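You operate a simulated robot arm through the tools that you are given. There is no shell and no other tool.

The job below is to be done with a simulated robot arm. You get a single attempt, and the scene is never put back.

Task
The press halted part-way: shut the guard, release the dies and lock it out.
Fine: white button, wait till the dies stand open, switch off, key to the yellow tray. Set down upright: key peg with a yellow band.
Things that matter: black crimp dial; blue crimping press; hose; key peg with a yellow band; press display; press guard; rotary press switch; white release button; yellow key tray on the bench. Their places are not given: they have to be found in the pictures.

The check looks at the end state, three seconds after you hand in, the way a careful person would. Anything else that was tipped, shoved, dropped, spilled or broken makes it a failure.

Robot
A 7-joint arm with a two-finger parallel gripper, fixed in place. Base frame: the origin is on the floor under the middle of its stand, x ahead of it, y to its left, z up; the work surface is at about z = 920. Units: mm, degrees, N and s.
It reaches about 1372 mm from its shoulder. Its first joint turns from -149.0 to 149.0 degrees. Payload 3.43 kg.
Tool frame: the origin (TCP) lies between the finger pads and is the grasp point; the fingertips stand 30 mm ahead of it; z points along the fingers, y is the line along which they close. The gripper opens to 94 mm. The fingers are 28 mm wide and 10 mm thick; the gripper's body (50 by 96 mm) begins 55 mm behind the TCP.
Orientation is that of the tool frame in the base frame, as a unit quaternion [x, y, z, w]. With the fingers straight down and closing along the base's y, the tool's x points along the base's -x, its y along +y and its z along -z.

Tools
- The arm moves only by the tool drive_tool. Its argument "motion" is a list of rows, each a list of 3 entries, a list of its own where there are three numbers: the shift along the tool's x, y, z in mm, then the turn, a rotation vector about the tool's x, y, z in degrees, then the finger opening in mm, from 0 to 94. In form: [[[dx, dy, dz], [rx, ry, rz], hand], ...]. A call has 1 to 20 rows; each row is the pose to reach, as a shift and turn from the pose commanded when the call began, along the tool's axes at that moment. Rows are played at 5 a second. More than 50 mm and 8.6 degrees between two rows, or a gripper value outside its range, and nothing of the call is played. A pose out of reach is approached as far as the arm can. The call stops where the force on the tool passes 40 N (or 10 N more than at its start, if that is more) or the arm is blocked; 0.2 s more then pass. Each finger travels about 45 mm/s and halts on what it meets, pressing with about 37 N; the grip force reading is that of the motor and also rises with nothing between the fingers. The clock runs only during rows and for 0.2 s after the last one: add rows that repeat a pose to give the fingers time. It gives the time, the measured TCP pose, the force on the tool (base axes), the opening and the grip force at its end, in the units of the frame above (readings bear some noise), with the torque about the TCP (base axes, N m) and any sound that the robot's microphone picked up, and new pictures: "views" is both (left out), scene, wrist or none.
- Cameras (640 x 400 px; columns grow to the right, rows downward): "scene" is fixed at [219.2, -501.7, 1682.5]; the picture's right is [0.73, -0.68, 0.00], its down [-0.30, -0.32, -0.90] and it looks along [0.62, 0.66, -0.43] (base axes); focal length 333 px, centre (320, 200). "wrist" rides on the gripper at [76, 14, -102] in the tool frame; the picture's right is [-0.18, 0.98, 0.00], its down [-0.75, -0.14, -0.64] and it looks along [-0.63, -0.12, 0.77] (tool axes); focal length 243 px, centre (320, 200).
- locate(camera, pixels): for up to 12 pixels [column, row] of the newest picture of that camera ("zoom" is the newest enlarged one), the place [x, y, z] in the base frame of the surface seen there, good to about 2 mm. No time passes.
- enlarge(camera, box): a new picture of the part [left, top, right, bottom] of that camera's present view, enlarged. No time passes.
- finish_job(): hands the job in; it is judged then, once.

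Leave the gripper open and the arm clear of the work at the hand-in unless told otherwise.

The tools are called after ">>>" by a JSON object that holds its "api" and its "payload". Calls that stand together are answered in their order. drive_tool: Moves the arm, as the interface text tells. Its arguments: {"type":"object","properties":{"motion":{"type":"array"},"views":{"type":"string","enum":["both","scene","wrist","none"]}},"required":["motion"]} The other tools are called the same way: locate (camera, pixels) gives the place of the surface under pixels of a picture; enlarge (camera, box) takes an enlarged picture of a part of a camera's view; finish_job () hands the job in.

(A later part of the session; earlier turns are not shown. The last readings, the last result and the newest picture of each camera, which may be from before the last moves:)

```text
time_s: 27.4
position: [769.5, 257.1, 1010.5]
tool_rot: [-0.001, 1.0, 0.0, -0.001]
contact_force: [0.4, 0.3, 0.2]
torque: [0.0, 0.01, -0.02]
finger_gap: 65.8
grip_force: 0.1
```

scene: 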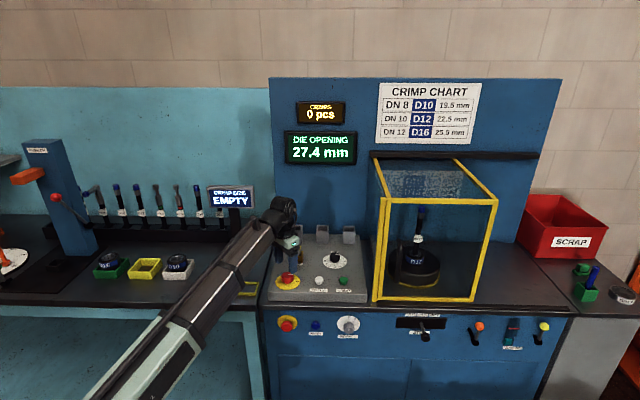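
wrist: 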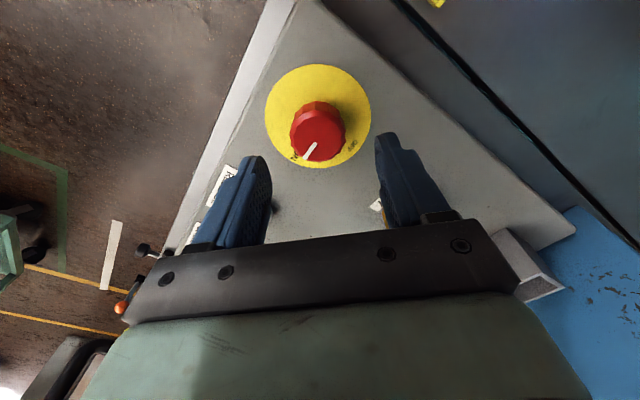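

27.4 mm now. I'll wait some seconds here and recheck the knob from this closer view.

>>> {"api": "enlarge", "payload": {"camera": "wrist", "box": [255, 50, 385, 180]}}

>>> {"api": "locate", "payload": {"camera": "wrist", "pixels": [[317, 138], [317, 157], [317, 118], [295, 138], [340, 138], [303, 120], [332, 153], [330, 122], [300, 154]]}}

>>> {"api": "drive_tool", "payload": {"motion": [[[0, 0, 0], [0, 0, 0], 66], [[0, 0, 0], [0, 0, 0], 66], [[0, 0, 0], [0, 0, 0], 66], [[0, 0, 0], [0, 0, 0], 66], [[0, 0, 0], [0, 0, 0], 66], [[0, 0, 0], [0, 0, 0], 66], [[0, 0, 0], [0, 0, 0], 66], [[0, 0, 0], [0, 0, 0], 66], [[0, 0, 0], [0, 0, 0], 66], [[0, 0, 0], [0, 0, 0], 66], [[0, 0, 0], [0, 0, 0], 66], [[0, 0, 0], [0, 0, 0], 66], [[0, 0, 0], [0, 0, 0], 66], [[0, 0, 0], [0, 0, 0], 66], [[0, 0, 0], [0, 0, 0], 66], [[0, 0, 0], [0, 0, 0], 66], [[0, 0, 0], [0, 0, 0], 66], [[0, 0, 0], [0, 0, 0], 66], [[0, 0, 0], [0, 0, 0], 66], [[0, 0, 0], [0, 0, 0], 66]], "views": "scene"}}

```text
3.08 times, centred on (320, 115) of wrist
```

zoom: 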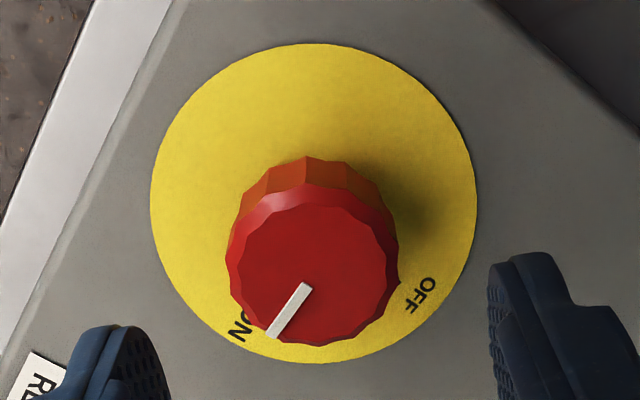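

```text
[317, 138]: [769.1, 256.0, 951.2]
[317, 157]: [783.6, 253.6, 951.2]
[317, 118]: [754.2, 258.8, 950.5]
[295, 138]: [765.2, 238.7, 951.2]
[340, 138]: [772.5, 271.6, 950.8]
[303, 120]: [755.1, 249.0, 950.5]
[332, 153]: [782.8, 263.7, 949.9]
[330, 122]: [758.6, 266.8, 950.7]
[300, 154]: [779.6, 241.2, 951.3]
```

```text
time_s: 31.6
position: [769.2, 255.9, 1010.5]
tool_rot: [0.0, 1.0, 0.0, 0.0]
contact_force: [-1.2, -0.1, 0.5]
torque: [0.03, 0.0, 0.04]
finger_gap: 66.2
grip_force: 0.1
```

scene: 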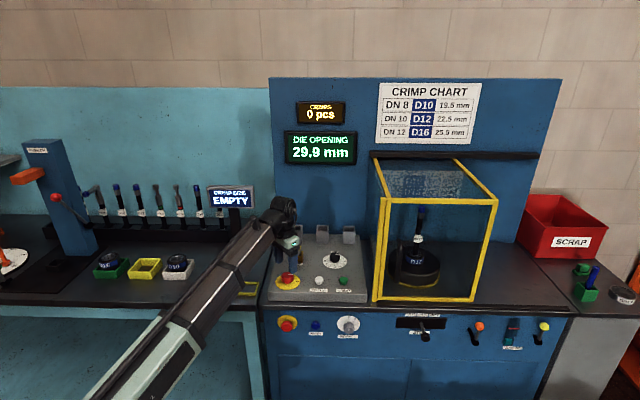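

29.9 mm and still rising. I'll keep waiting.

>>> {"api": "drive_tool", "payload": {"motion": [[[0, 0, 0], [0, 0, 0], 66], [[0, 0, 0], [0, 0, 0], 66], [[0, 0, 0], [0, 0, 0], 66], [[0, 0, 0], [0, 0, 0], 66], [[0, 0, 0], [0, 0, 0], 66], [[0, 0, 0], [0, 0, 0], 66], [[0, 0, 0], [0, 0, 0], 66], [[0, 0, 0], [0, 0, 0], 66], [[0, 0, 0], [0, 0, 0], 66], [[0, 0, 0], [0, 0, 0], 66]], "views": "scene"}}

```text
time_s: 33.8
position: [769.2, 256.6, 1010.8]
tool_rot: [-0.001, 1.0, 0.0, 0.0]
contact_force: [-0.1, -0.3, -0.3]
torque: [0.02, 0.04, -0.02]
finger_gap: 66.2
grip_force: 0.1
```

scene: 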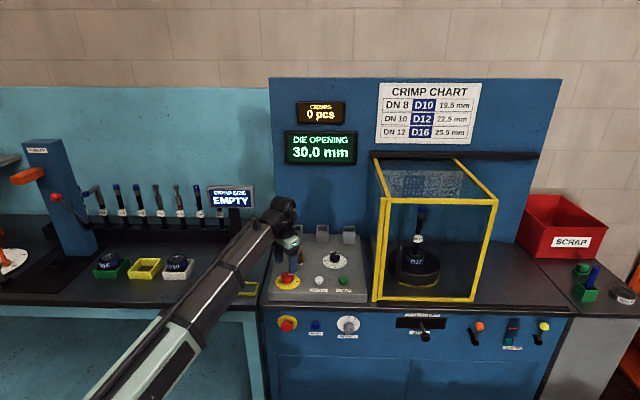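

30.0 mm after 2.2 s more; at the former rate it would read 31, so the dies have stopped. I'll verify the display up close.

>>> {"api": "drive_tool", "payload": {"motion": [[[0, 0, 0], [0, 0, 0], 66], [[0, 0, 0], [0, 0, 0], 66], [[0, 0, 0], [0, 0, 0], 66], [[0, 0, 0], [0, 0, 0], 66], [[0, 0, 0], [0, 0, 0], 66], [[0, 0, 0], [0, 0, 0], 66]], "views": "both"}}

>>> {"api": "enlarge", "payload": {"camera": "scene", "box": [280, 90, 370, 170]}}

>>> {"api": "enlarge", "payload": {"camera": "scene", "box": [370, 190, 470, 300]}}

```text
time_s: 35.2
position: [769.4, 256.5, 1011.6]
tool_rot: [0.0, 1.0, 0.0, 0.0]
contact_force: [0.9, -0.1, -0.3]
torque: [0.03, 0.01, 0.01]
finger_gap: 66.1
grip_force: 0.0
```

scene: 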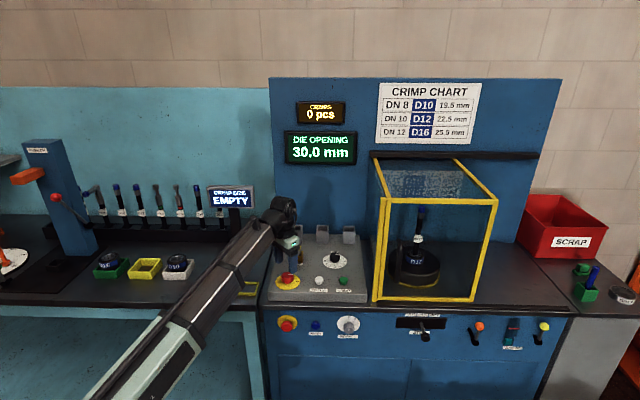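
wrist: 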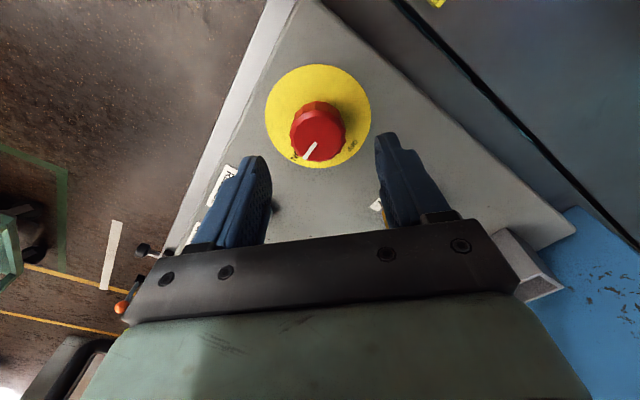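

```text
5.00 times, centred on (325, 130) of scene
```

zoom: 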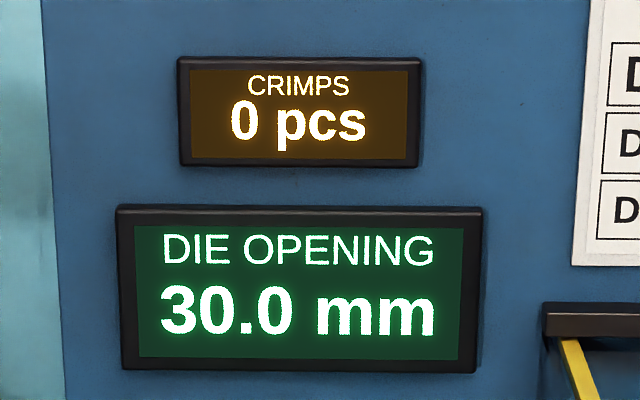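

```text
3.64 times, centred on (420, 245) of scene
```

zoom: 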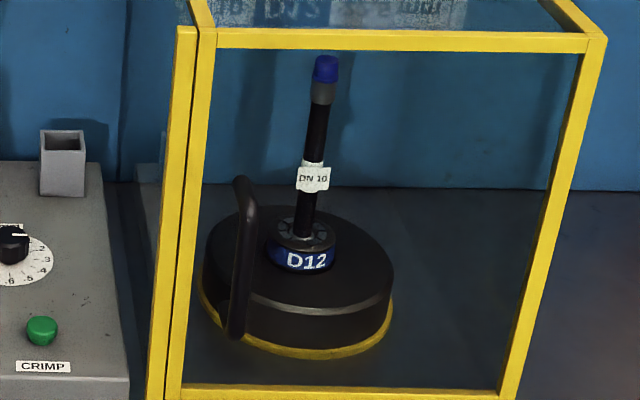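

The display holds at 30.0 mm, so the dies stand open. Now I descend over the red knob and close on it.

>>> {"api": "drive_tool", "payload": {"motion": [[[0, -1, 15], [0, 0, 0], 66], [[0, -1, 30], [0, 0, 0], 66], [[0, -1, 42], [0, 0, 0], 66], [[0, -1, 52], [0, 0, 0], 66], [[0, -1, 52], [0, 0, 0], 66], [[0, -1, 52], [0, 0, 0], 50], [[0, -1, 52], [0, 0, 0], 40], [[0, -1, 52], [0, 0, 0], 30], [[0, -1, 52], [0, 0, 0], 25], [[0, -1, 52], [0, 0, 0], 25]], "views": "both"}}

```text
time_s: 37.4
position: [770.2, 255.1, 957.1]
tool_rot: [0.0, 1.0, -0.002, 0.001]
contact_force: [0.8, -27.4, -6.4]
torque: [0.21, 0.04, 0.0]
finger_gap: 41.4
grip_force: 45.5
```

scene: 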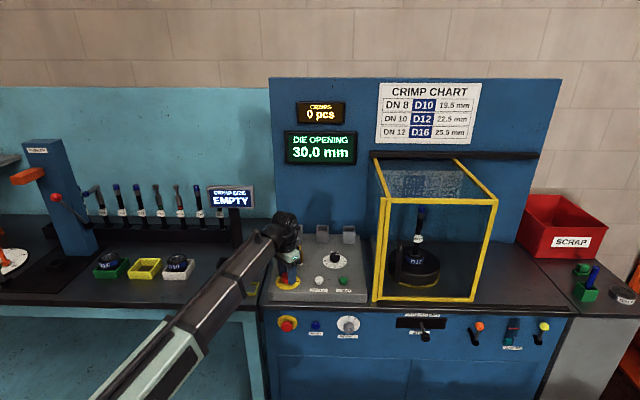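
wrist: 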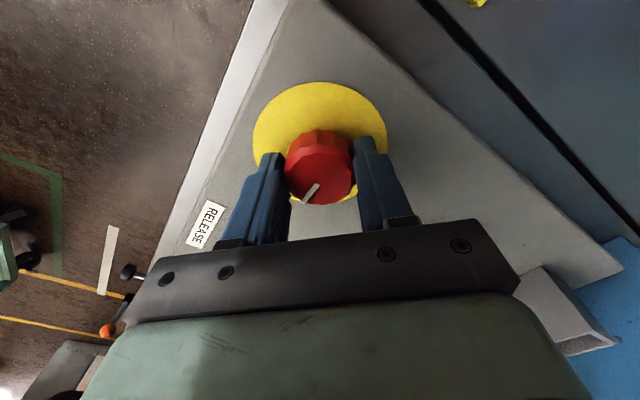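

The knob is held (gap 41.4), but there is a −27 N side force in y, so the centre is slightly off. I'll shift about 0.8 mm towards −y to relieve it.

>>> {"api": "drive_tool", "payload": {"motion": [[[0, -0.4, 0], [0, 0, 0], 25], [[0, -0.8, 0], [0, 0, 0], 25], [[0, -0.8, 0], [0, 0, 0], 25]], "views": "none"}}

```text
time_s: 38.2
position: [771.2, 254.7, 958.5]
tool_rot: [0.0, 1.0, -0.001, 0.001]
contact_force: [5.8, -22.6, -6.4]
torque: [-0.44, 1.08, 0.0]
finger_gap: 41.4
grip_force: 44.5
```

0.8 mm eased it by about 5 N. I'll shift another 2.5 mm the same way.

>>> {"api": "drive_tool", "payload": {"motion": [[[0, -1, 0], [0, 0, 0], 25], [[0, -2, 0], [0, 0, 0], 25], [[0, -2.5, 0], [0, 0, 0], 25], [[0, -2.5, 0], [0, 0, 0], 25]], "views": "none"}}

```text
time_s: 39.2
position: [770.0, 254.2, 956.5]
tool_rot: [0.0, 1.0, 0.001, 0.002]
contact_force: [14.3, 1.3, -9.6]
torque: [-0.47, -1.45, 0.04]
finger_gap: 41.2
grip_force: 45.0
```

The y force is gone. Now I turn the knob 90° counter-clockwise seen from above, which is −90° about the tool z.

>>> {"api": "drive_tool", "payload": {"motion": [[[0, 0, 0], [0, 0, -7.5], 25], [[0, 0, 0], [0, 0, -15], 25], [[0, 0, 0], [0, 0, -22.5], 25], [[0, 0, 0], [0, 0, -30], 25], [[0, 0, 0], [0, 0, -37.5], 25], [[0, 0, 0], [0, 0, -45], 25], [[0, 0, 0], [0, 0, -52.5], 25], [[0, 0, 0], [0, 0, -60], 25], [[0, 0, 0], [0, 0, -67.5], 25], [[0, 0, 0], [0, 0, -75], 25], [[0, 0, 0], [0, 0, -82.5], 25], [[0, 0, 0], [0, 0, -90], 25], [[0, 0, 0], [0, 0, -90], 25]], "views": "both"}}

```text
time_s: 42.0
position: [770.5, 253.7, 956.9]
tool_rot: [0.708, -0.706, 0.001, -0.003]
contact_force: [19.1, 23.0, 17.7]
torque: [1.0, -0.09, -0.38]
finger_gap: 41.6
grip_force: 45.2
```

scene: 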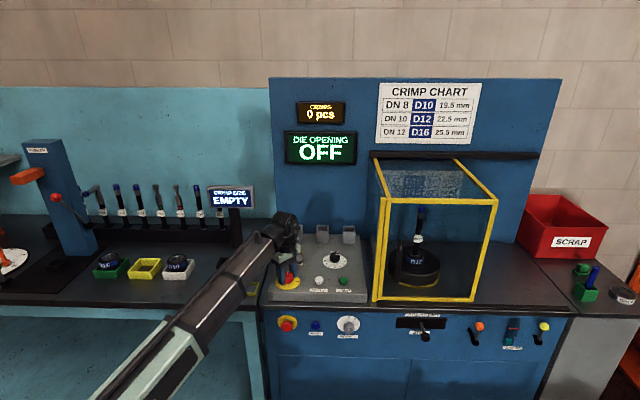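
wrist: 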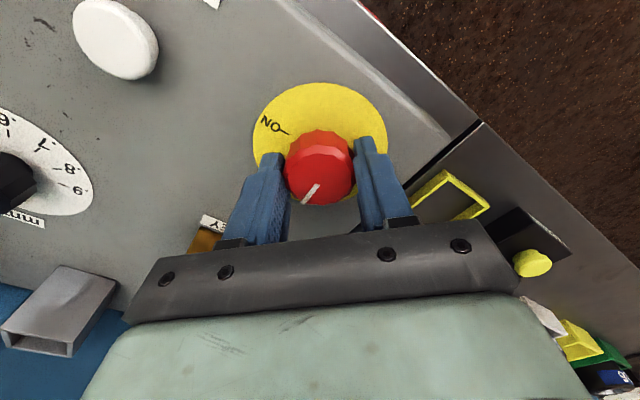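

The display now reads OFF. I'll open the fingers and lift straight up.

>>> {"api": "drive_tool", "payload": {"motion": [[[0, 0, 0], [0, 0, -90], 42], [[0, 0, 0], [0, 0, -90], 66]], "views": "none"}}

```text
refused: row 1 steps farther than a row can; nothing moved
```

That row was relative to the new pose, so it was refused and nothing moved. I'll repeat it with no turn.

>>> {"api": "drive_tool", "payload": {"motion": [[[0, 0, 0], [0, 0, 0], 46], [[0, 0, 0], [0, 0, 0], 56], [[0, 0, 0], [0, 0, 0], 66], [[0, 0, 0], [0, 0, 0], 66], [[0, 0, -15], [0, 0, 0], 66], [[0, 0, -35], [0, 0, 0], 66], [[0, 0, -65], [0, 0, 0], 66], [[0, 0, -95], [0, 0, 0], 66], [[0, 0, -125], [0, 0, 0], 66], [[0, 0, -150], [0, 0, 0], 66], [[0, 0, -150], [0, 0, 0], 66]], "views": "both"}}

```text
time_s: 44.4
position: [769.8, 252.7, 1108.5]
tool_rot: [0.707, -0.707, 0.0, 0.0]
contact_force: [-0.2, 0.9, -0.7]
torque: [0.01, 0.0, 0.0]
finger_gap: 65.9
grip_force: 0.0
```

scene: 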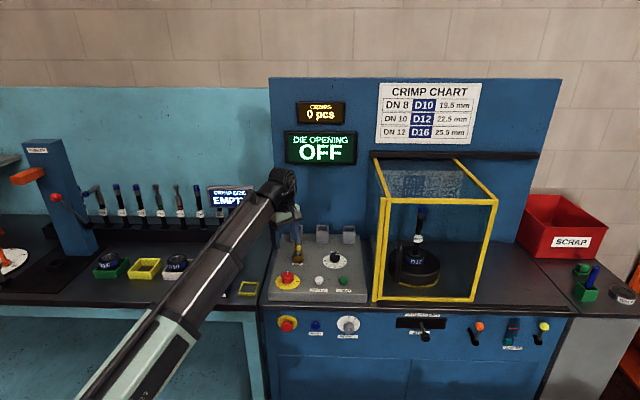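
wrist: 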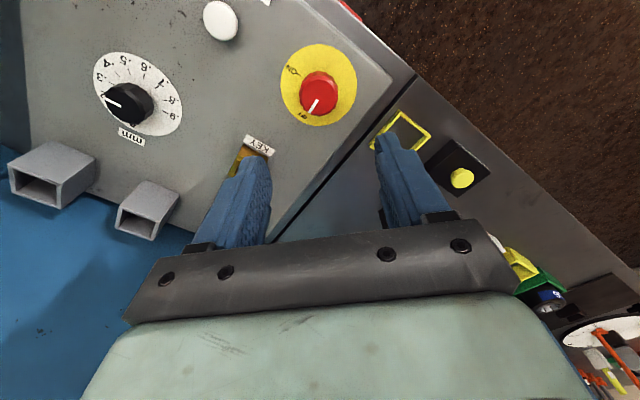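

The switch is off with its mark at OFF, and everything else is undisturbed. Now I turn the tool back 45° in place so the camera looks straight at the key.

>>> {"api": "drive_tool", "payload": {"motion": [[[0, 0, -5], [0, 0, 7.5], 66], [[0, 0, -10], [0, 0, 15], 66], [[0, 0, -15], [0, 0, 22.5], 66], [[0, 0, -20], [0, 0, 30], 66], [[0, 0, -20], [0, 0, 37.5], 66], [[0, 0, -20], [0, 0, 45], 66], [[0, 0, -20], [0, 0, 45], 66]], "views": "both"}}

>>> {"api": "enlarge", "payload": {"camera": "scene", "box": [270, 210, 350, 300]}}

>>> {"api": "enlarge", "payload": {"camera": "wrist", "box": [220, 60, 420, 260]}}

```text
time_s: 46.0
position: [769.5, 253.3, 1127.8]
tool_rot: [-0.381, 0.924, -0.001, 0.0]
contact_force: [-0.2, -0.2, 0.1]
torque: [-0.03, -0.03, 0.0]
finger_gap: 65.9
grip_force: 0.1
```

scene: 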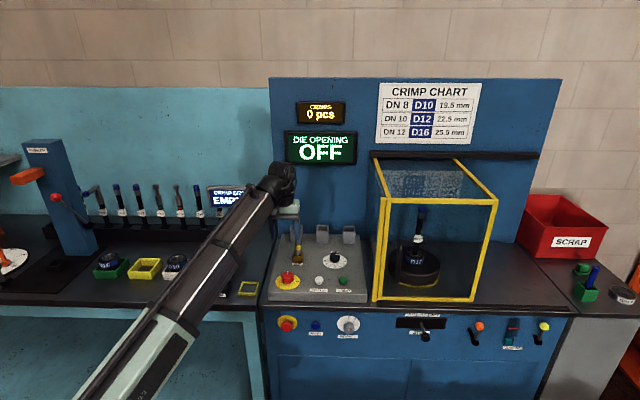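
wrist: 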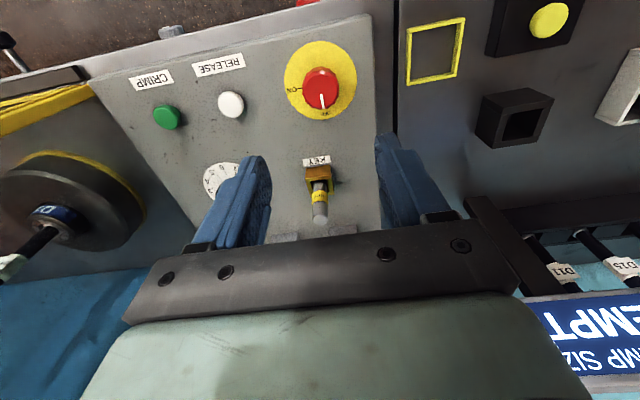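

```text
4.44 times, centred on (310, 255) of scene
```

zoom: 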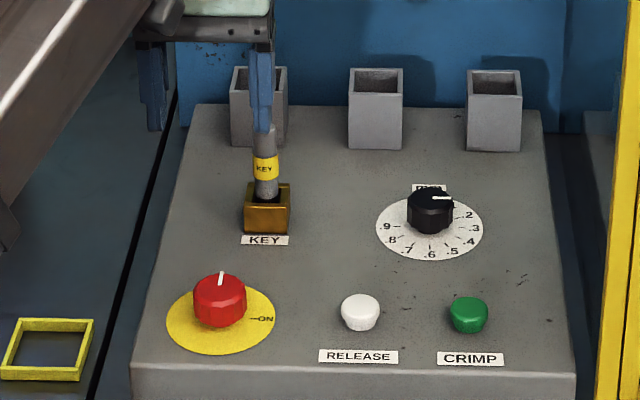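

```text
2.00 times, centred on (320, 160) of wrist
```

zoom: 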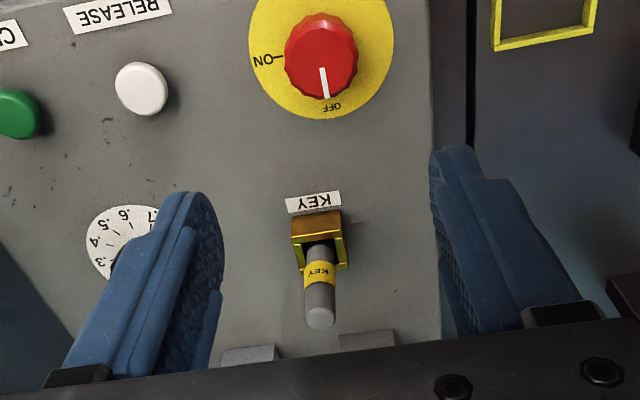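

The switch mark points at OFF. I'll measure the key peg, its socket, the tray and nearby holders in these views.

>>> {"api": "locate", "payload": {"camera": "zoom", "pixels": [[320, 318], [309, 322], [332, 322], [320, 300], [318, 285], [318, 255], [295, 240], [340, 240], [346, 268], [316, 225], [318, 245], [250, 355]]}}

>>> {"api": "locate", "payload": {"camera": "wrist", "pixels": [[410, 30], [464, 20], [455, 75], [408, 82], [435, 50], [420, 50], [447, 48], [550, 20], [495, 25], [520, 122], [432, 79], [461, 48]]}}

>>> {"api": "locate", "payload": {"camera": "scene", "pixels": [[297, 241], [297, 247], [297, 252], [294, 247], [300, 247], [296, 235], [327, 240], [296, 232]]}}

```text
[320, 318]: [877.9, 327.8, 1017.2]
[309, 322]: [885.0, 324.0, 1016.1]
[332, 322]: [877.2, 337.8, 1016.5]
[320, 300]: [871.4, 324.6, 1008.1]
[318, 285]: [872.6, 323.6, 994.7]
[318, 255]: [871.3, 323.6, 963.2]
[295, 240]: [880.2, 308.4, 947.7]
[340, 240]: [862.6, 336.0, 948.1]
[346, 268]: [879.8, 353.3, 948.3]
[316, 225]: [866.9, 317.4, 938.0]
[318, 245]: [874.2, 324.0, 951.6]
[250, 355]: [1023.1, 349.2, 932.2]
```

```text
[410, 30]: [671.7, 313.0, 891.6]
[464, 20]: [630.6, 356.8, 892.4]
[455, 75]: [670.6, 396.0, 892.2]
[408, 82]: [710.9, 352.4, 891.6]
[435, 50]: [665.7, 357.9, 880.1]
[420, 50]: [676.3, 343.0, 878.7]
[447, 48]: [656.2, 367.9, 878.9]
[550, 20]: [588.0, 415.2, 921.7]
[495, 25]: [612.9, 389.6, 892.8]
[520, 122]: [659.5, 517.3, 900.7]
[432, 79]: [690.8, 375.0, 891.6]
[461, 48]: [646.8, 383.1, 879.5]
```

```text
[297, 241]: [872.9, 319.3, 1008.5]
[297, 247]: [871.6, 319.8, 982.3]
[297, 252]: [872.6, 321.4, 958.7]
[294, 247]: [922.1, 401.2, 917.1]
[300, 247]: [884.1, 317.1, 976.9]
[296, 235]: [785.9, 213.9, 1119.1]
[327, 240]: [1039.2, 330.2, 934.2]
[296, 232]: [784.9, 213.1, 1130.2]
```

The peg axis is at about (878, 327.5), z 948–1017 above its socket and about 17 mm thick. The small tray's centre is about (671, 354.5), rim z 892 and floor z 879. I'll hover above the peg with the fingers opened to 50 mm.

>>> {"api": "drive_tool", "payload": {"motion": [[[-40, -8, 0], [0, 0, 0], 60], [[-85, -16, 0], [0, 0, 0], 50], [[-130, -24, 0], [0, 0, 0], 50], [[-130, -24, 30], [0, 0, 0], 50], [[-130, -24, 60], [0, 0, 0], 50], [[-130, -24, 60], [0, 0, 0], 50]], "views": "both"}}

```text
time_s: 47.4
position: [879.1, 326.3, 1067.5]
tool_rot: [-0.382, 0.924, 0.0, 0.0]
contact_force: [0.2, 0.1, 0.4]
torque: [0.01, 0.02, -0.01]
finger_gap: 50.1
grip_force: 0.1
```

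scene: 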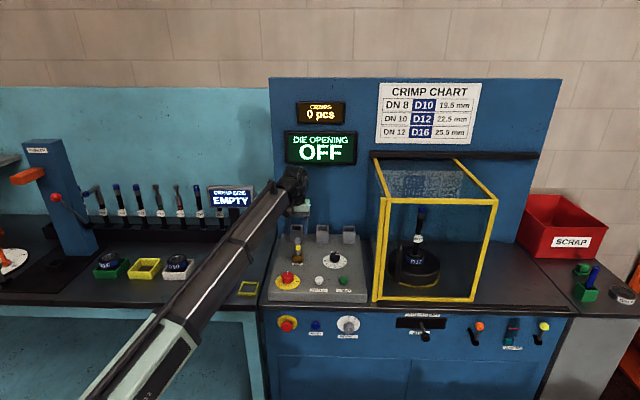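
wrist: 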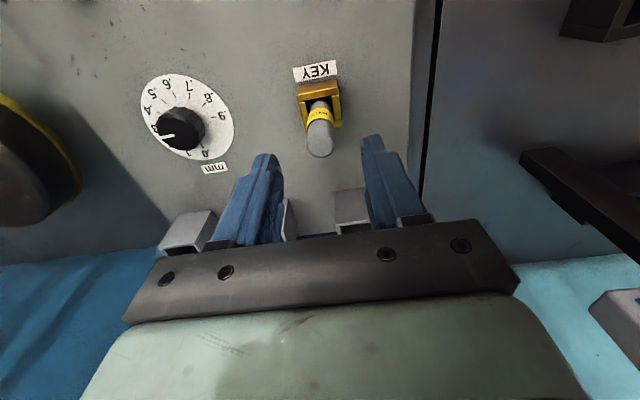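

The peg sits between the fingers at (320,140). I'll recheck its top from this closer view before going down.

>>> {"api": "enlarge", "payload": {"camera": "wrist", "box": [270, 50, 370, 180]}}

>>> {"api": "locate", "payload": {"camera": "wrist", "pixels": [[320, 140], [320, 148], [320, 132], [310, 142], [331, 142], [320, 154], [312, 148], [329, 148], [320, 115]]}}

```text
3.08 times, centred on (320, 115) of wrist
```

zoom: 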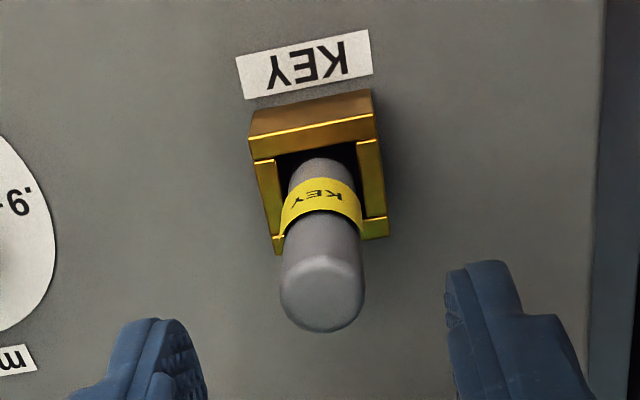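

```text
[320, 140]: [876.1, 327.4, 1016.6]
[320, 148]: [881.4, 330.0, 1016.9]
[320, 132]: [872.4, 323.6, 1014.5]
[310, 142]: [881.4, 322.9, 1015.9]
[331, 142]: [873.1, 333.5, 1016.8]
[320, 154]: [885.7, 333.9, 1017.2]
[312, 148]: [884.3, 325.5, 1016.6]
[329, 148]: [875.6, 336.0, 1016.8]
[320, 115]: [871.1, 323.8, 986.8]
```

The peg axis is at about (879, 329). I'll shift 1 mm each way, descend 76 mm and close on the peg.

>>> {"api": "drive_tool", "payload": {"motion": [[[-1, 1, 20], [0, 0, 0], 50], [[-1, 1, 40], [0, 0, 0], 50], [[-1, 1, 60], [0, 0, 0], 50], [[-1, 1, 76], [0, 0, 0], 50], [[-1, 1, 76], [0, 0, 0], 50], [[-1, 1, 76], [0, 0, 0], 36], [[-1, 1, 76], [0, 0, 0], 26], [[-1, 1, 76], [0, 0, 0], 16], [[-1, 1, 76], [0, 0, 0], 8], [[-1, 1, 76], [0, 0, 0], 8], [[-1, 1, 76], [0, 0, 0], 8]], "views": "both"}}

```text
time_s: 49.8
position: [877.8, 329.0, 991.7]
tool_rot: [-0.383, 0.924, 0.0, 0.0]
contact_force: [2.5, -1.3, 0.6]
torque: [-0.11, -0.14, -0.01]
finger_gap: 19.2
grip_force: 37.1
```

scene: 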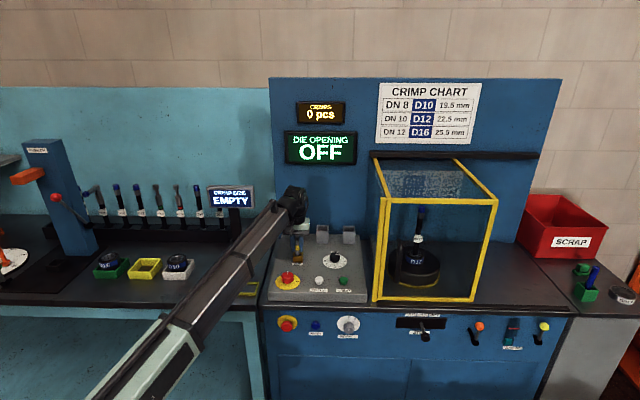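
wrist: 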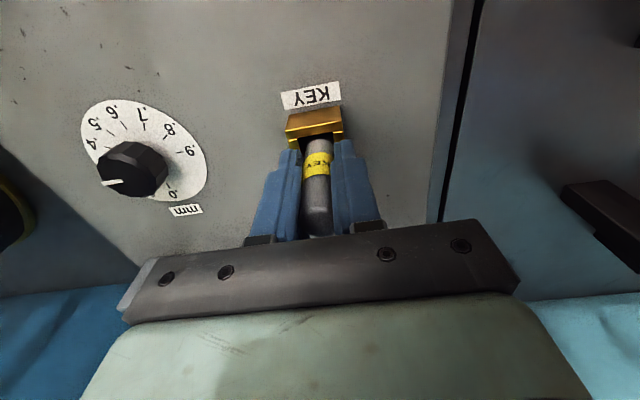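

The peg is held (gap 19.2 mm) with almost no side load. I'll lift straight up, slowly at first.

>>> {"api": "drive_tool", "payload": {"motion": [[[0, 0, -5], [0, 0, 0], 8], [[0, 0, -10], [0, 0, 0], 8], [[0, 0, -18], [0, 0, 0], 8], [[0, 0, -28], [0, 0, 0], 8], [[0, 0, -40], [0, 0, 0], 8], [[0, 0, -60], [0, 0, 0], 8], [[0, 0, -80], [0, 0, 0], 8], [[0, 0, -100], [0, 0, 0], 8], [[0, 0, -115], [0, 0, 0], 8], [[0, 0, -115], [0, 0, 0], 8]], "views": "both"}}

>>> {"api": "enlarge", "payload": {"camera": "wrist", "box": [230, 60, 420, 250]}}

>>> {"api": "enlarge", "payload": {"camera": "scene", "box": [260, 180, 350, 270]}}

```text
time_s: 52.0
position: [878.0, 330.1, 1107.3]
tool_rot: [-0.383, 0.924, 0.0, 0.0]
contact_force: [-0.4, -1.3, -0.6]
torque: [0.02, -0.01, 0.02]
finger_gap: 19.1
grip_force: 37.0
```

scene: 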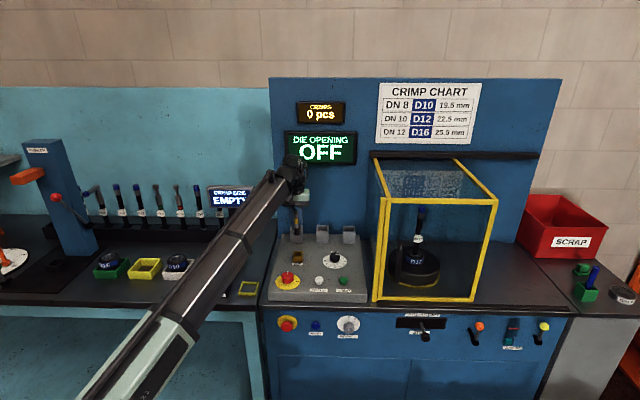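
wrist: 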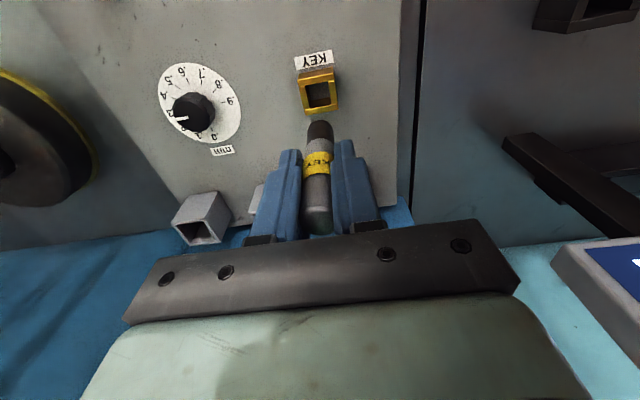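

```text
2.11 times, centred on (325, 155) of wrist
```

zoom: 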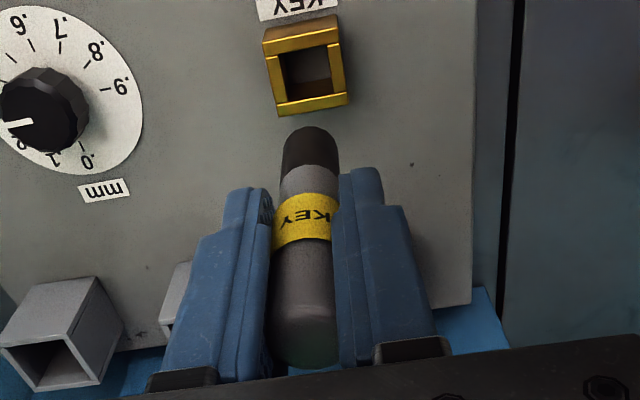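

```text
4.44 times, centred on (305, 225) of scene
```

zoom: 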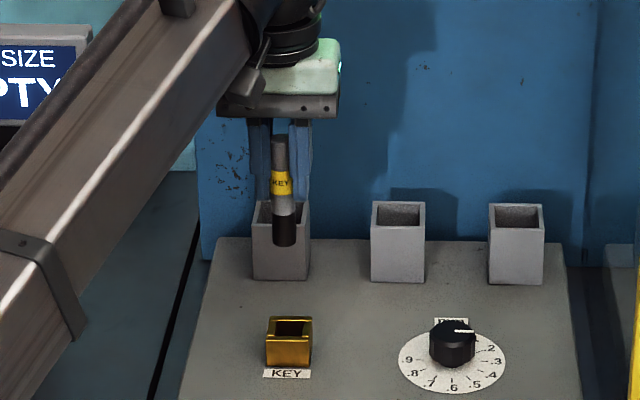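

The peg came out cleanly; its base is dark and flat. I'll measure the peg's bottom and top in this enlarged scene picture.

>>> {"api": "locate", "payload": {"camera": "zoom", "pixels": [[284, 243], [284, 238], [283, 225], [284, 212], [280, 180], [279, 150], [278, 138], [274, 238], [294, 238]]}}

>>> {"api": "locate", "payload": {"camera": "wrist", "pixels": [[320, 123], [320, 130], [320, 145], [320, 160], [318, 190], [310, 135], [331, 135], [320, 222]]}}

```text
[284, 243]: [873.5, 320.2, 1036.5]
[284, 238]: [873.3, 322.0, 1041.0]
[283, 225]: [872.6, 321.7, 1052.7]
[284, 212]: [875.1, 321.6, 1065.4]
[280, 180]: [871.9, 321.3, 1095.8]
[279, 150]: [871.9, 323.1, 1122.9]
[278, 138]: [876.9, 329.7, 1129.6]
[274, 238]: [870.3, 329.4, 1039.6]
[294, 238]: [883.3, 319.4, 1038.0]
```

```text
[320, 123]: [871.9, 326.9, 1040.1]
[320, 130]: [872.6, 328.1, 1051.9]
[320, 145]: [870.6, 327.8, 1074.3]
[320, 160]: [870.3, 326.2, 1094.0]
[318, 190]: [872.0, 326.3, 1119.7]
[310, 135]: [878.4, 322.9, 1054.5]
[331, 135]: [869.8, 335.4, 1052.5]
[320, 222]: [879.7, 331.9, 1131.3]
```

The peg's bottom is about 71 mm below the TCP and it hangs upright. I'll carry it level to above the small yellow tray.

>>> {"api": "drive_tool", "payload": {"motion": [[[10, 13, 0], [0, 0, 0], 8], [[28, 36, 0], [0, 0, 0], 8], [[50, 64, 0], [0, 0, 0], 8], [[72, 92, 0], [0, 0, 0], 8], [[94, 120, 0], [0, 0, 0], 8], [[114, 146, 0], [0, 0, 0], 8], [[125, 159, 0], [0, 0, 0], 8], [[128.7, 164.1, 0], [0, 0, 0], 8], [[128.7, 164.1, 0], [0, 0, 0], 8]], "views": "both"}}

>>> {"api": "enlarge", "payload": {"camera": "wrist", "box": [200, 0, 500, 200]}}

>>> {"api": "enlarge", "payload": {"camera": "scene", "box": [190, 200, 300, 310]}}

```text
time_s: 54.0
position: [668.9, 354.3, 1106.3]
tool_rot: [-0.382, 0.924, 0.0, 0.001]
contact_force: [0.5, 0.6, -0.6]
torque: [0.0, 0.03, -0.02]
finger_gap: 18.9
grip_force: 36.9
```

scene: 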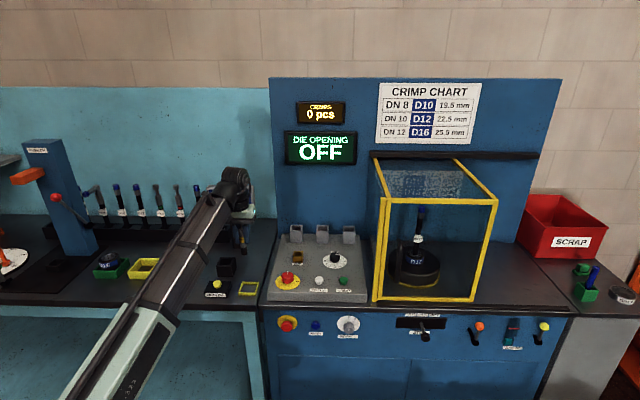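
wrist: 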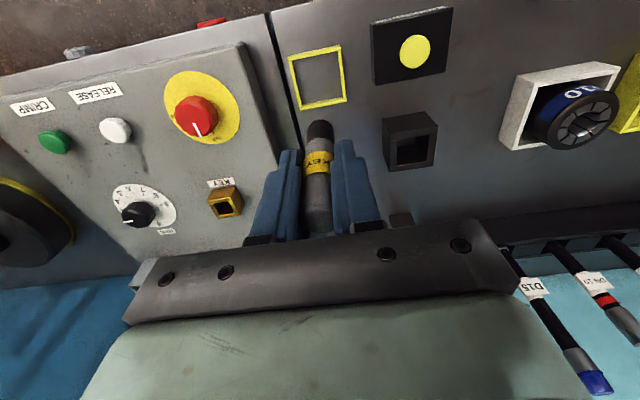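

```text
2.00 times, centred on (350, 100) of wrist
```

zoom: 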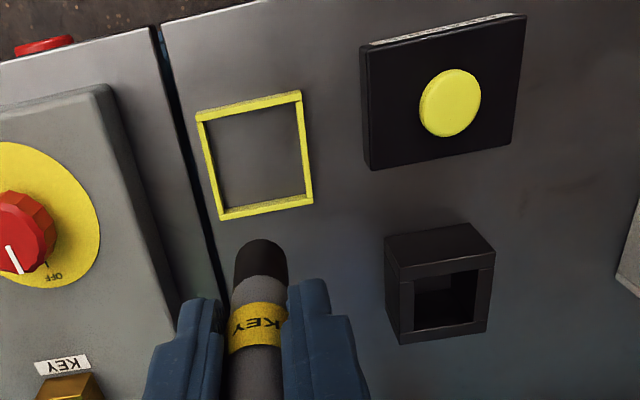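

```text
3.64 times, centred on (245, 255) of scene
```

zoom: 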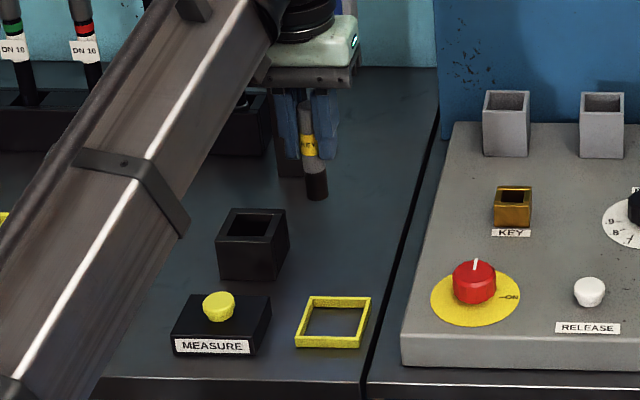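

The tray is below at (318,78) in the wrist view. I'll re-measure its corners and floor, the MEASURE box and the black holder.

>>> {"api": "locate", "payload": {"camera": "wrist", "pixels": [[290, 57], [339, 47], [345, 99], [302, 108], [318, 75], [316, 60], [325, 92], [306, 78], [333, 75], [415, 50], [375, 80], [410, 125]]}}

```text
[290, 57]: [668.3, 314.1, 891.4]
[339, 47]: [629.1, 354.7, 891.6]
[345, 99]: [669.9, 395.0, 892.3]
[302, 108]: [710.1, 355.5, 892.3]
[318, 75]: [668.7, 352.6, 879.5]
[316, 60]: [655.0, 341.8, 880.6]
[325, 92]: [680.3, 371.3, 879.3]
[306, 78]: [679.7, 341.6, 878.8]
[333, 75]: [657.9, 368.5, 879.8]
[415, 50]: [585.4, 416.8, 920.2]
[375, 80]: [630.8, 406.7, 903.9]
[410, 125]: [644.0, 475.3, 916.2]
```

The tray centre is about (670, 354.7) with floor z≈879.5, and the peg is directly above it. I'll go down to about 3 mm above the floor.

>>> {"api": "drive_tool", "payload": {"motion": [[[0, 0, 20], [0, 0, 0], 8], [[0, 0, 45], [0, 0, 0], 8], [[0, 0, 70], [0, 0, 0], 8], [[0, 0, 95], [0, 0, 0], 8], [[0, 0, 115], [0, 0, 0], 8], [[0, 0, 130], [0, 0, 0], 8], [[0, 0, 142], [0, 0, 0], 8], [[0, 0, 149], [0, 0, 0], 8], [[0, 0, 152], [0, 0, 0], 8], [[0, 0, 152], [0, 0, 0], 8]], "views": "both"}}

>>> {"api": "enlarge", "payload": {"camera": "scene", "box": [200, 230, 290, 310]}}

>>> {"api": "enlarge", "payload": {"camera": "wrist", "box": [230, 50, 430, 240]}}

```text
time_s: 56.2
position: [670.6, 354.5, 954.8]
tool_rot: [-0.382, 0.924, 0.0, -0.001]
contact_force: [0.5, 0.4, -0.9]
torque: [0.0, 0.0, -0.01]
finger_gap: 18.9
grip_force: 37.2
```

scene: 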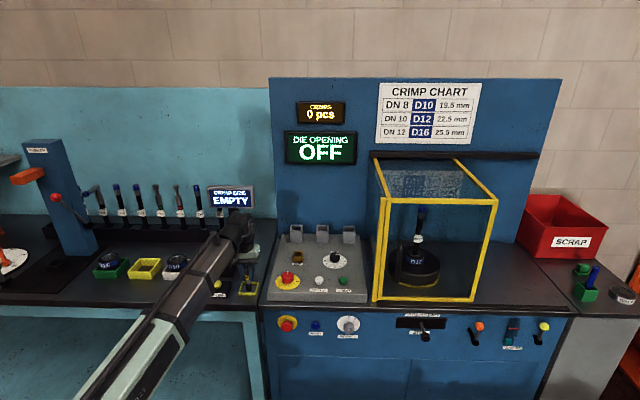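
wrist: 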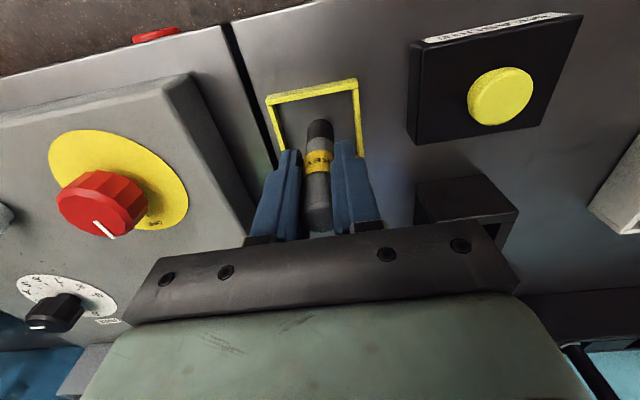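

```text
5.00 times, centred on (245, 270) of scene
```

zoom: 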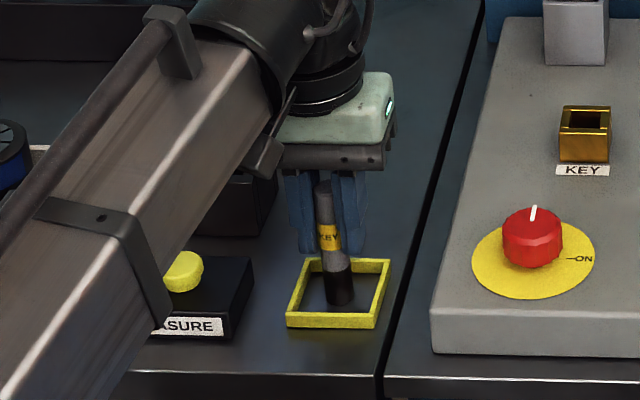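

```text
2.11 times, centred on (330, 145) of wrist
```

zoom: 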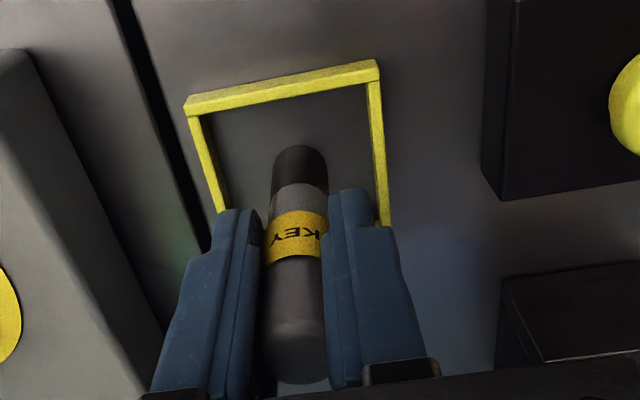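

The peg stands inside the tray outline a few mm above the floor. I'll lower 3 mm and read the force.

>>> {"api": "drive_tool", "payload": {"motion": [[[0, 0, 1], [0, 0, 0], 8], [[0, 0, 2], [0, 0, 0], 8], [[0, 0, 3], [0, 0, 0], 8], [[0, 0, 3], [0, 0, 0], 8]], "views": "none"}}

```text
time_s: 57.2
position: [671.3, 353.8, 953.1]
tool_rot: [-0.383, 0.924, 0.0, 0.001]
contact_force: [4.2, 1.2, 34.5]
torque: [-0.08, -0.45, 0.01]
finger_gap: 18.8
grip_force: 36.5
```

The peg is on the floor with 34 N, which is more than needed. I'll raise 1 mm to ease the load.

>>> {"api": "drive_tool", "payload": {"motion": [[[0, 0, -0.5], [0, 0, 0], 8], [[0, 0, -1], [0, 0, 0], 8], [[0, 0, -1], [0, 0, 0], 8]], "views": "none"}}

```text
time_s: 58.0
position: [671.1, 354.2, 952.7]
tool_rot: [-0.383, 0.924, 0.0, 0.0]
contact_force: [7.5, 0.2, 18.2]
torque: [-0.09, -0.54, -0.01]
finger_gap: 19.0
grip_force: 37.0
```

18 N now, so about 16 N per mm. I'll raise another 0.8 mm.

>>> {"api": "drive_tool", "payload": {"motion": [[[0, 0, -0.4], [0, 0, 0], 8], [[0, 0, -0.8], [0, 0, 0], 8], [[0, 0, -0.8], [0, 0, 0], 8]], "views": "both"}}

>>> {"api": "enlarge", "payload": {"camera": "scene", "box": [215, 245, 275, 305]}}

```text
time_s: 58.8
position: [669.2, 353.8, 954.1]
tool_rot: [-0.382, 0.924, -0.001, -0.001]
contact_force: [-0.1, 1.3, -1.2]
torque: [-0.01, 0.02, 0.01]
finger_gap: 19.1
grip_force: 37.2
```

scene: 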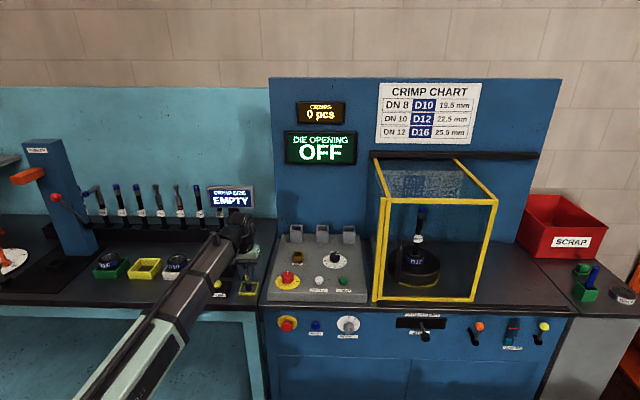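
wrist: 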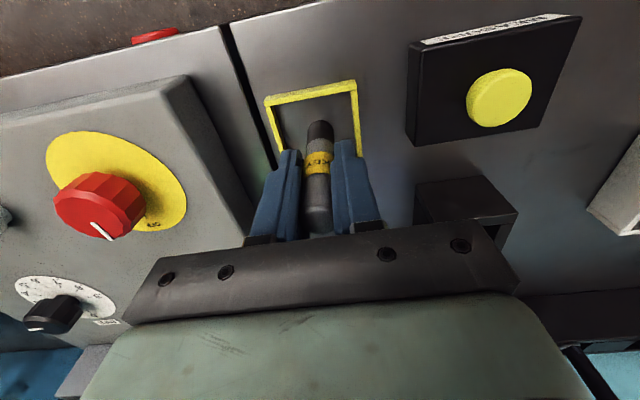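

```text
6.67 times, centred on (245, 275) of scene
```

zoom: 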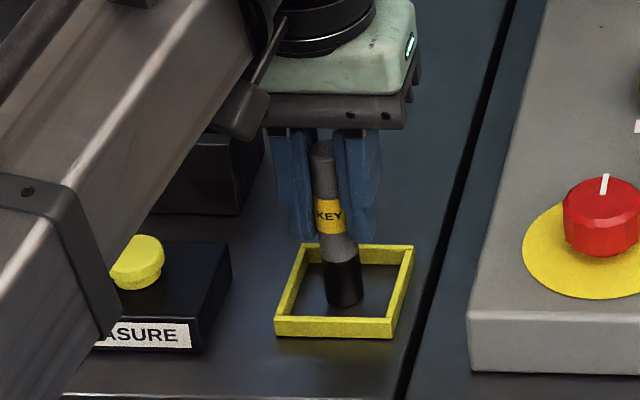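

The force is now about zero, so the peg is only touching. I'll check its tilt by comparing points along its length.

>>> {"api": "locate", "payload": {"camera": "zoom", "pixels": [[322, 165], [324, 185], [329, 216], [334, 240], [340, 270], [344, 290], [345, 302]]}}

>>> {"api": "locate", "payload": {"camera": "wrist", "pixels": [[320, 123], [320, 135], [319, 150], [317, 175], [316, 200], [316, 222]]}}

```text
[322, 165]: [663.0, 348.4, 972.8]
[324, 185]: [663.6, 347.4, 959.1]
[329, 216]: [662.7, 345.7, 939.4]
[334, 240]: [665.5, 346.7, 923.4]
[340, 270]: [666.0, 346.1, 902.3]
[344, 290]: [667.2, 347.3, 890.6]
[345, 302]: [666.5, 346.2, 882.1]
```

```text
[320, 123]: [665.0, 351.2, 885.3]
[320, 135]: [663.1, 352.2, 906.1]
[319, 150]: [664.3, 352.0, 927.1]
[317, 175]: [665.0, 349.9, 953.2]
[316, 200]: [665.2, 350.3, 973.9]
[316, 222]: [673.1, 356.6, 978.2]
```

The tilt is within about 2°, so the peg will settle on its flat base. I'll lower 0.4 mm for light contact, then open the fingers gradually.

>>> {"api": "drive_tool", "payload": {"motion": [[[0, 0, 0.4], [0, 0, 0], 8], [[0, 0, 0.4], [0, 0, 0], 17], [[0, 0, 0.4], [0, 0, 0], 19], [[0, 0, 0.4], [0, 0, 0], 20], [[0, 0, 0.4], [0, 0, 0], 22], [[0, 0, 0.4], [0, 0, 0], 25], [[0, 0, 0.4], [0, 0, 0], 30], [[0, 0, 0.4], [0, 0, 0], 36], [[0, 0, 0.4], [0, 0, 0], 42], [[0, 0, 0.4], [0, 0, 0], 42]], "views": "both"}}

>>> {"api": "enlarge", "payload": {"camera": "scene", "box": [215, 245, 275, 305]}}

>>> {"api": "enlarge", "payload": {"camera": "wrist", "box": [230, 50, 430, 240]}}

```text
time_s: 61.0
position: [671.0, 354.9, 953.8]
tool_rot: [-0.383, 0.924, 0.0, 0.0]
contact_force: [0.6, -0.7, 0.1]
torque: [0.01, 0.01, 0.01]
finger_gap: 42.2
grip_force: 0.0
```

scene: 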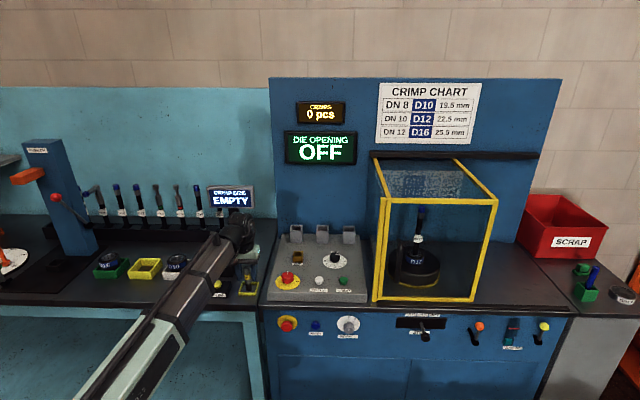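
wrist: 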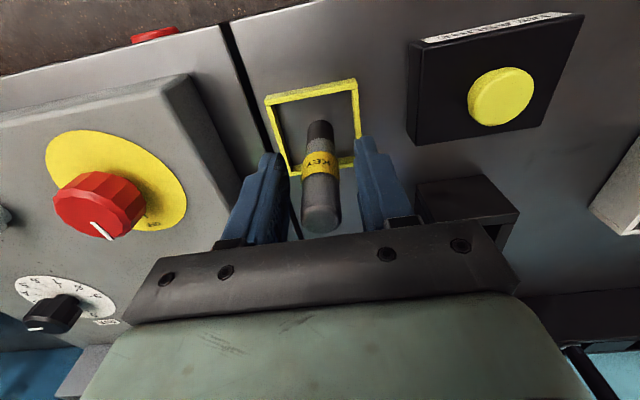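

```text
6.67 times, centred on (245, 275) of scene
```

zoom: 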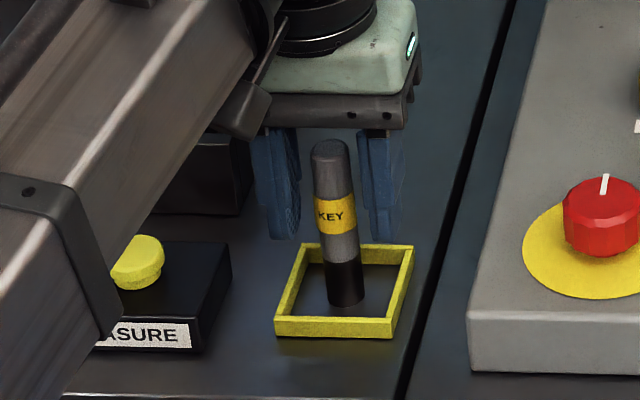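

```text
2.11 times, centred on (330, 145) of wrist
```

zoom: 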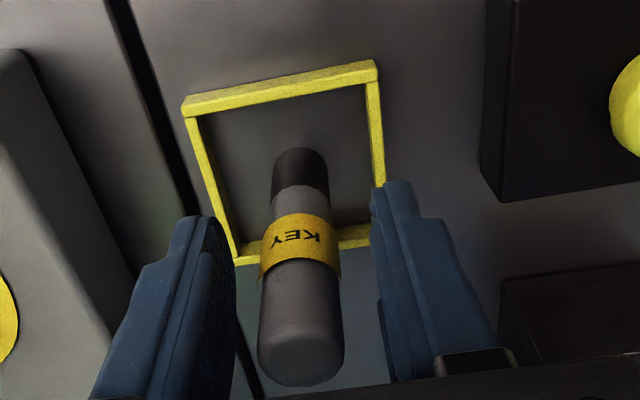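

The peg stands upright alone inside the tray with both fingers clear. I'll lift straight up, slowly at first.

>>> {"api": "drive_tool", "payload": {"motion": [[[0, 0, -8], [0, 0, 0], 46], [[0, 0, -20], [0, 0, 0], 50], [[0, 0, -40], [0, 0, 0], 50], [[0, 0, -65], [0, 0, 0], 50], [[0, 0, -95], [0, 0, 0], 50], [[0, 0, -130], [0, 0, 0], 50], [[0, 0, -170], [0, 0, 0], 50], [[0, 0, -200], [0, 0, 0], 60], [[0, 0, -200], [0, 0, 0], 60]], "views": "both"}}

```text
time_s: 62.7
position: [671.2, 356.6, 1128.1]
tool_rot: [-0.383, 0.924, 0.0, 0.007]
contact_force: [7.4, 4.9, -16.4]
torque: [-0.04, -0.18, -0.06]
finger_gap: 60.2
grip_force: 0.0
out of reach, approached as far as the arm can: row 8
stopped in row 8: the force on the tool passed its limit at 66 N (the readings are from after the stop); the commanded pose is now the measured one
```

scene: 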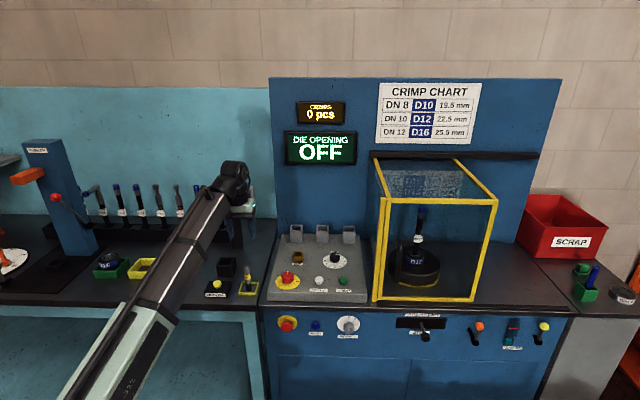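
wrist: 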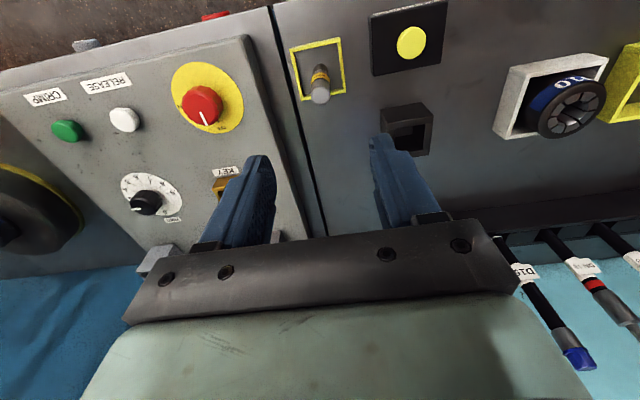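

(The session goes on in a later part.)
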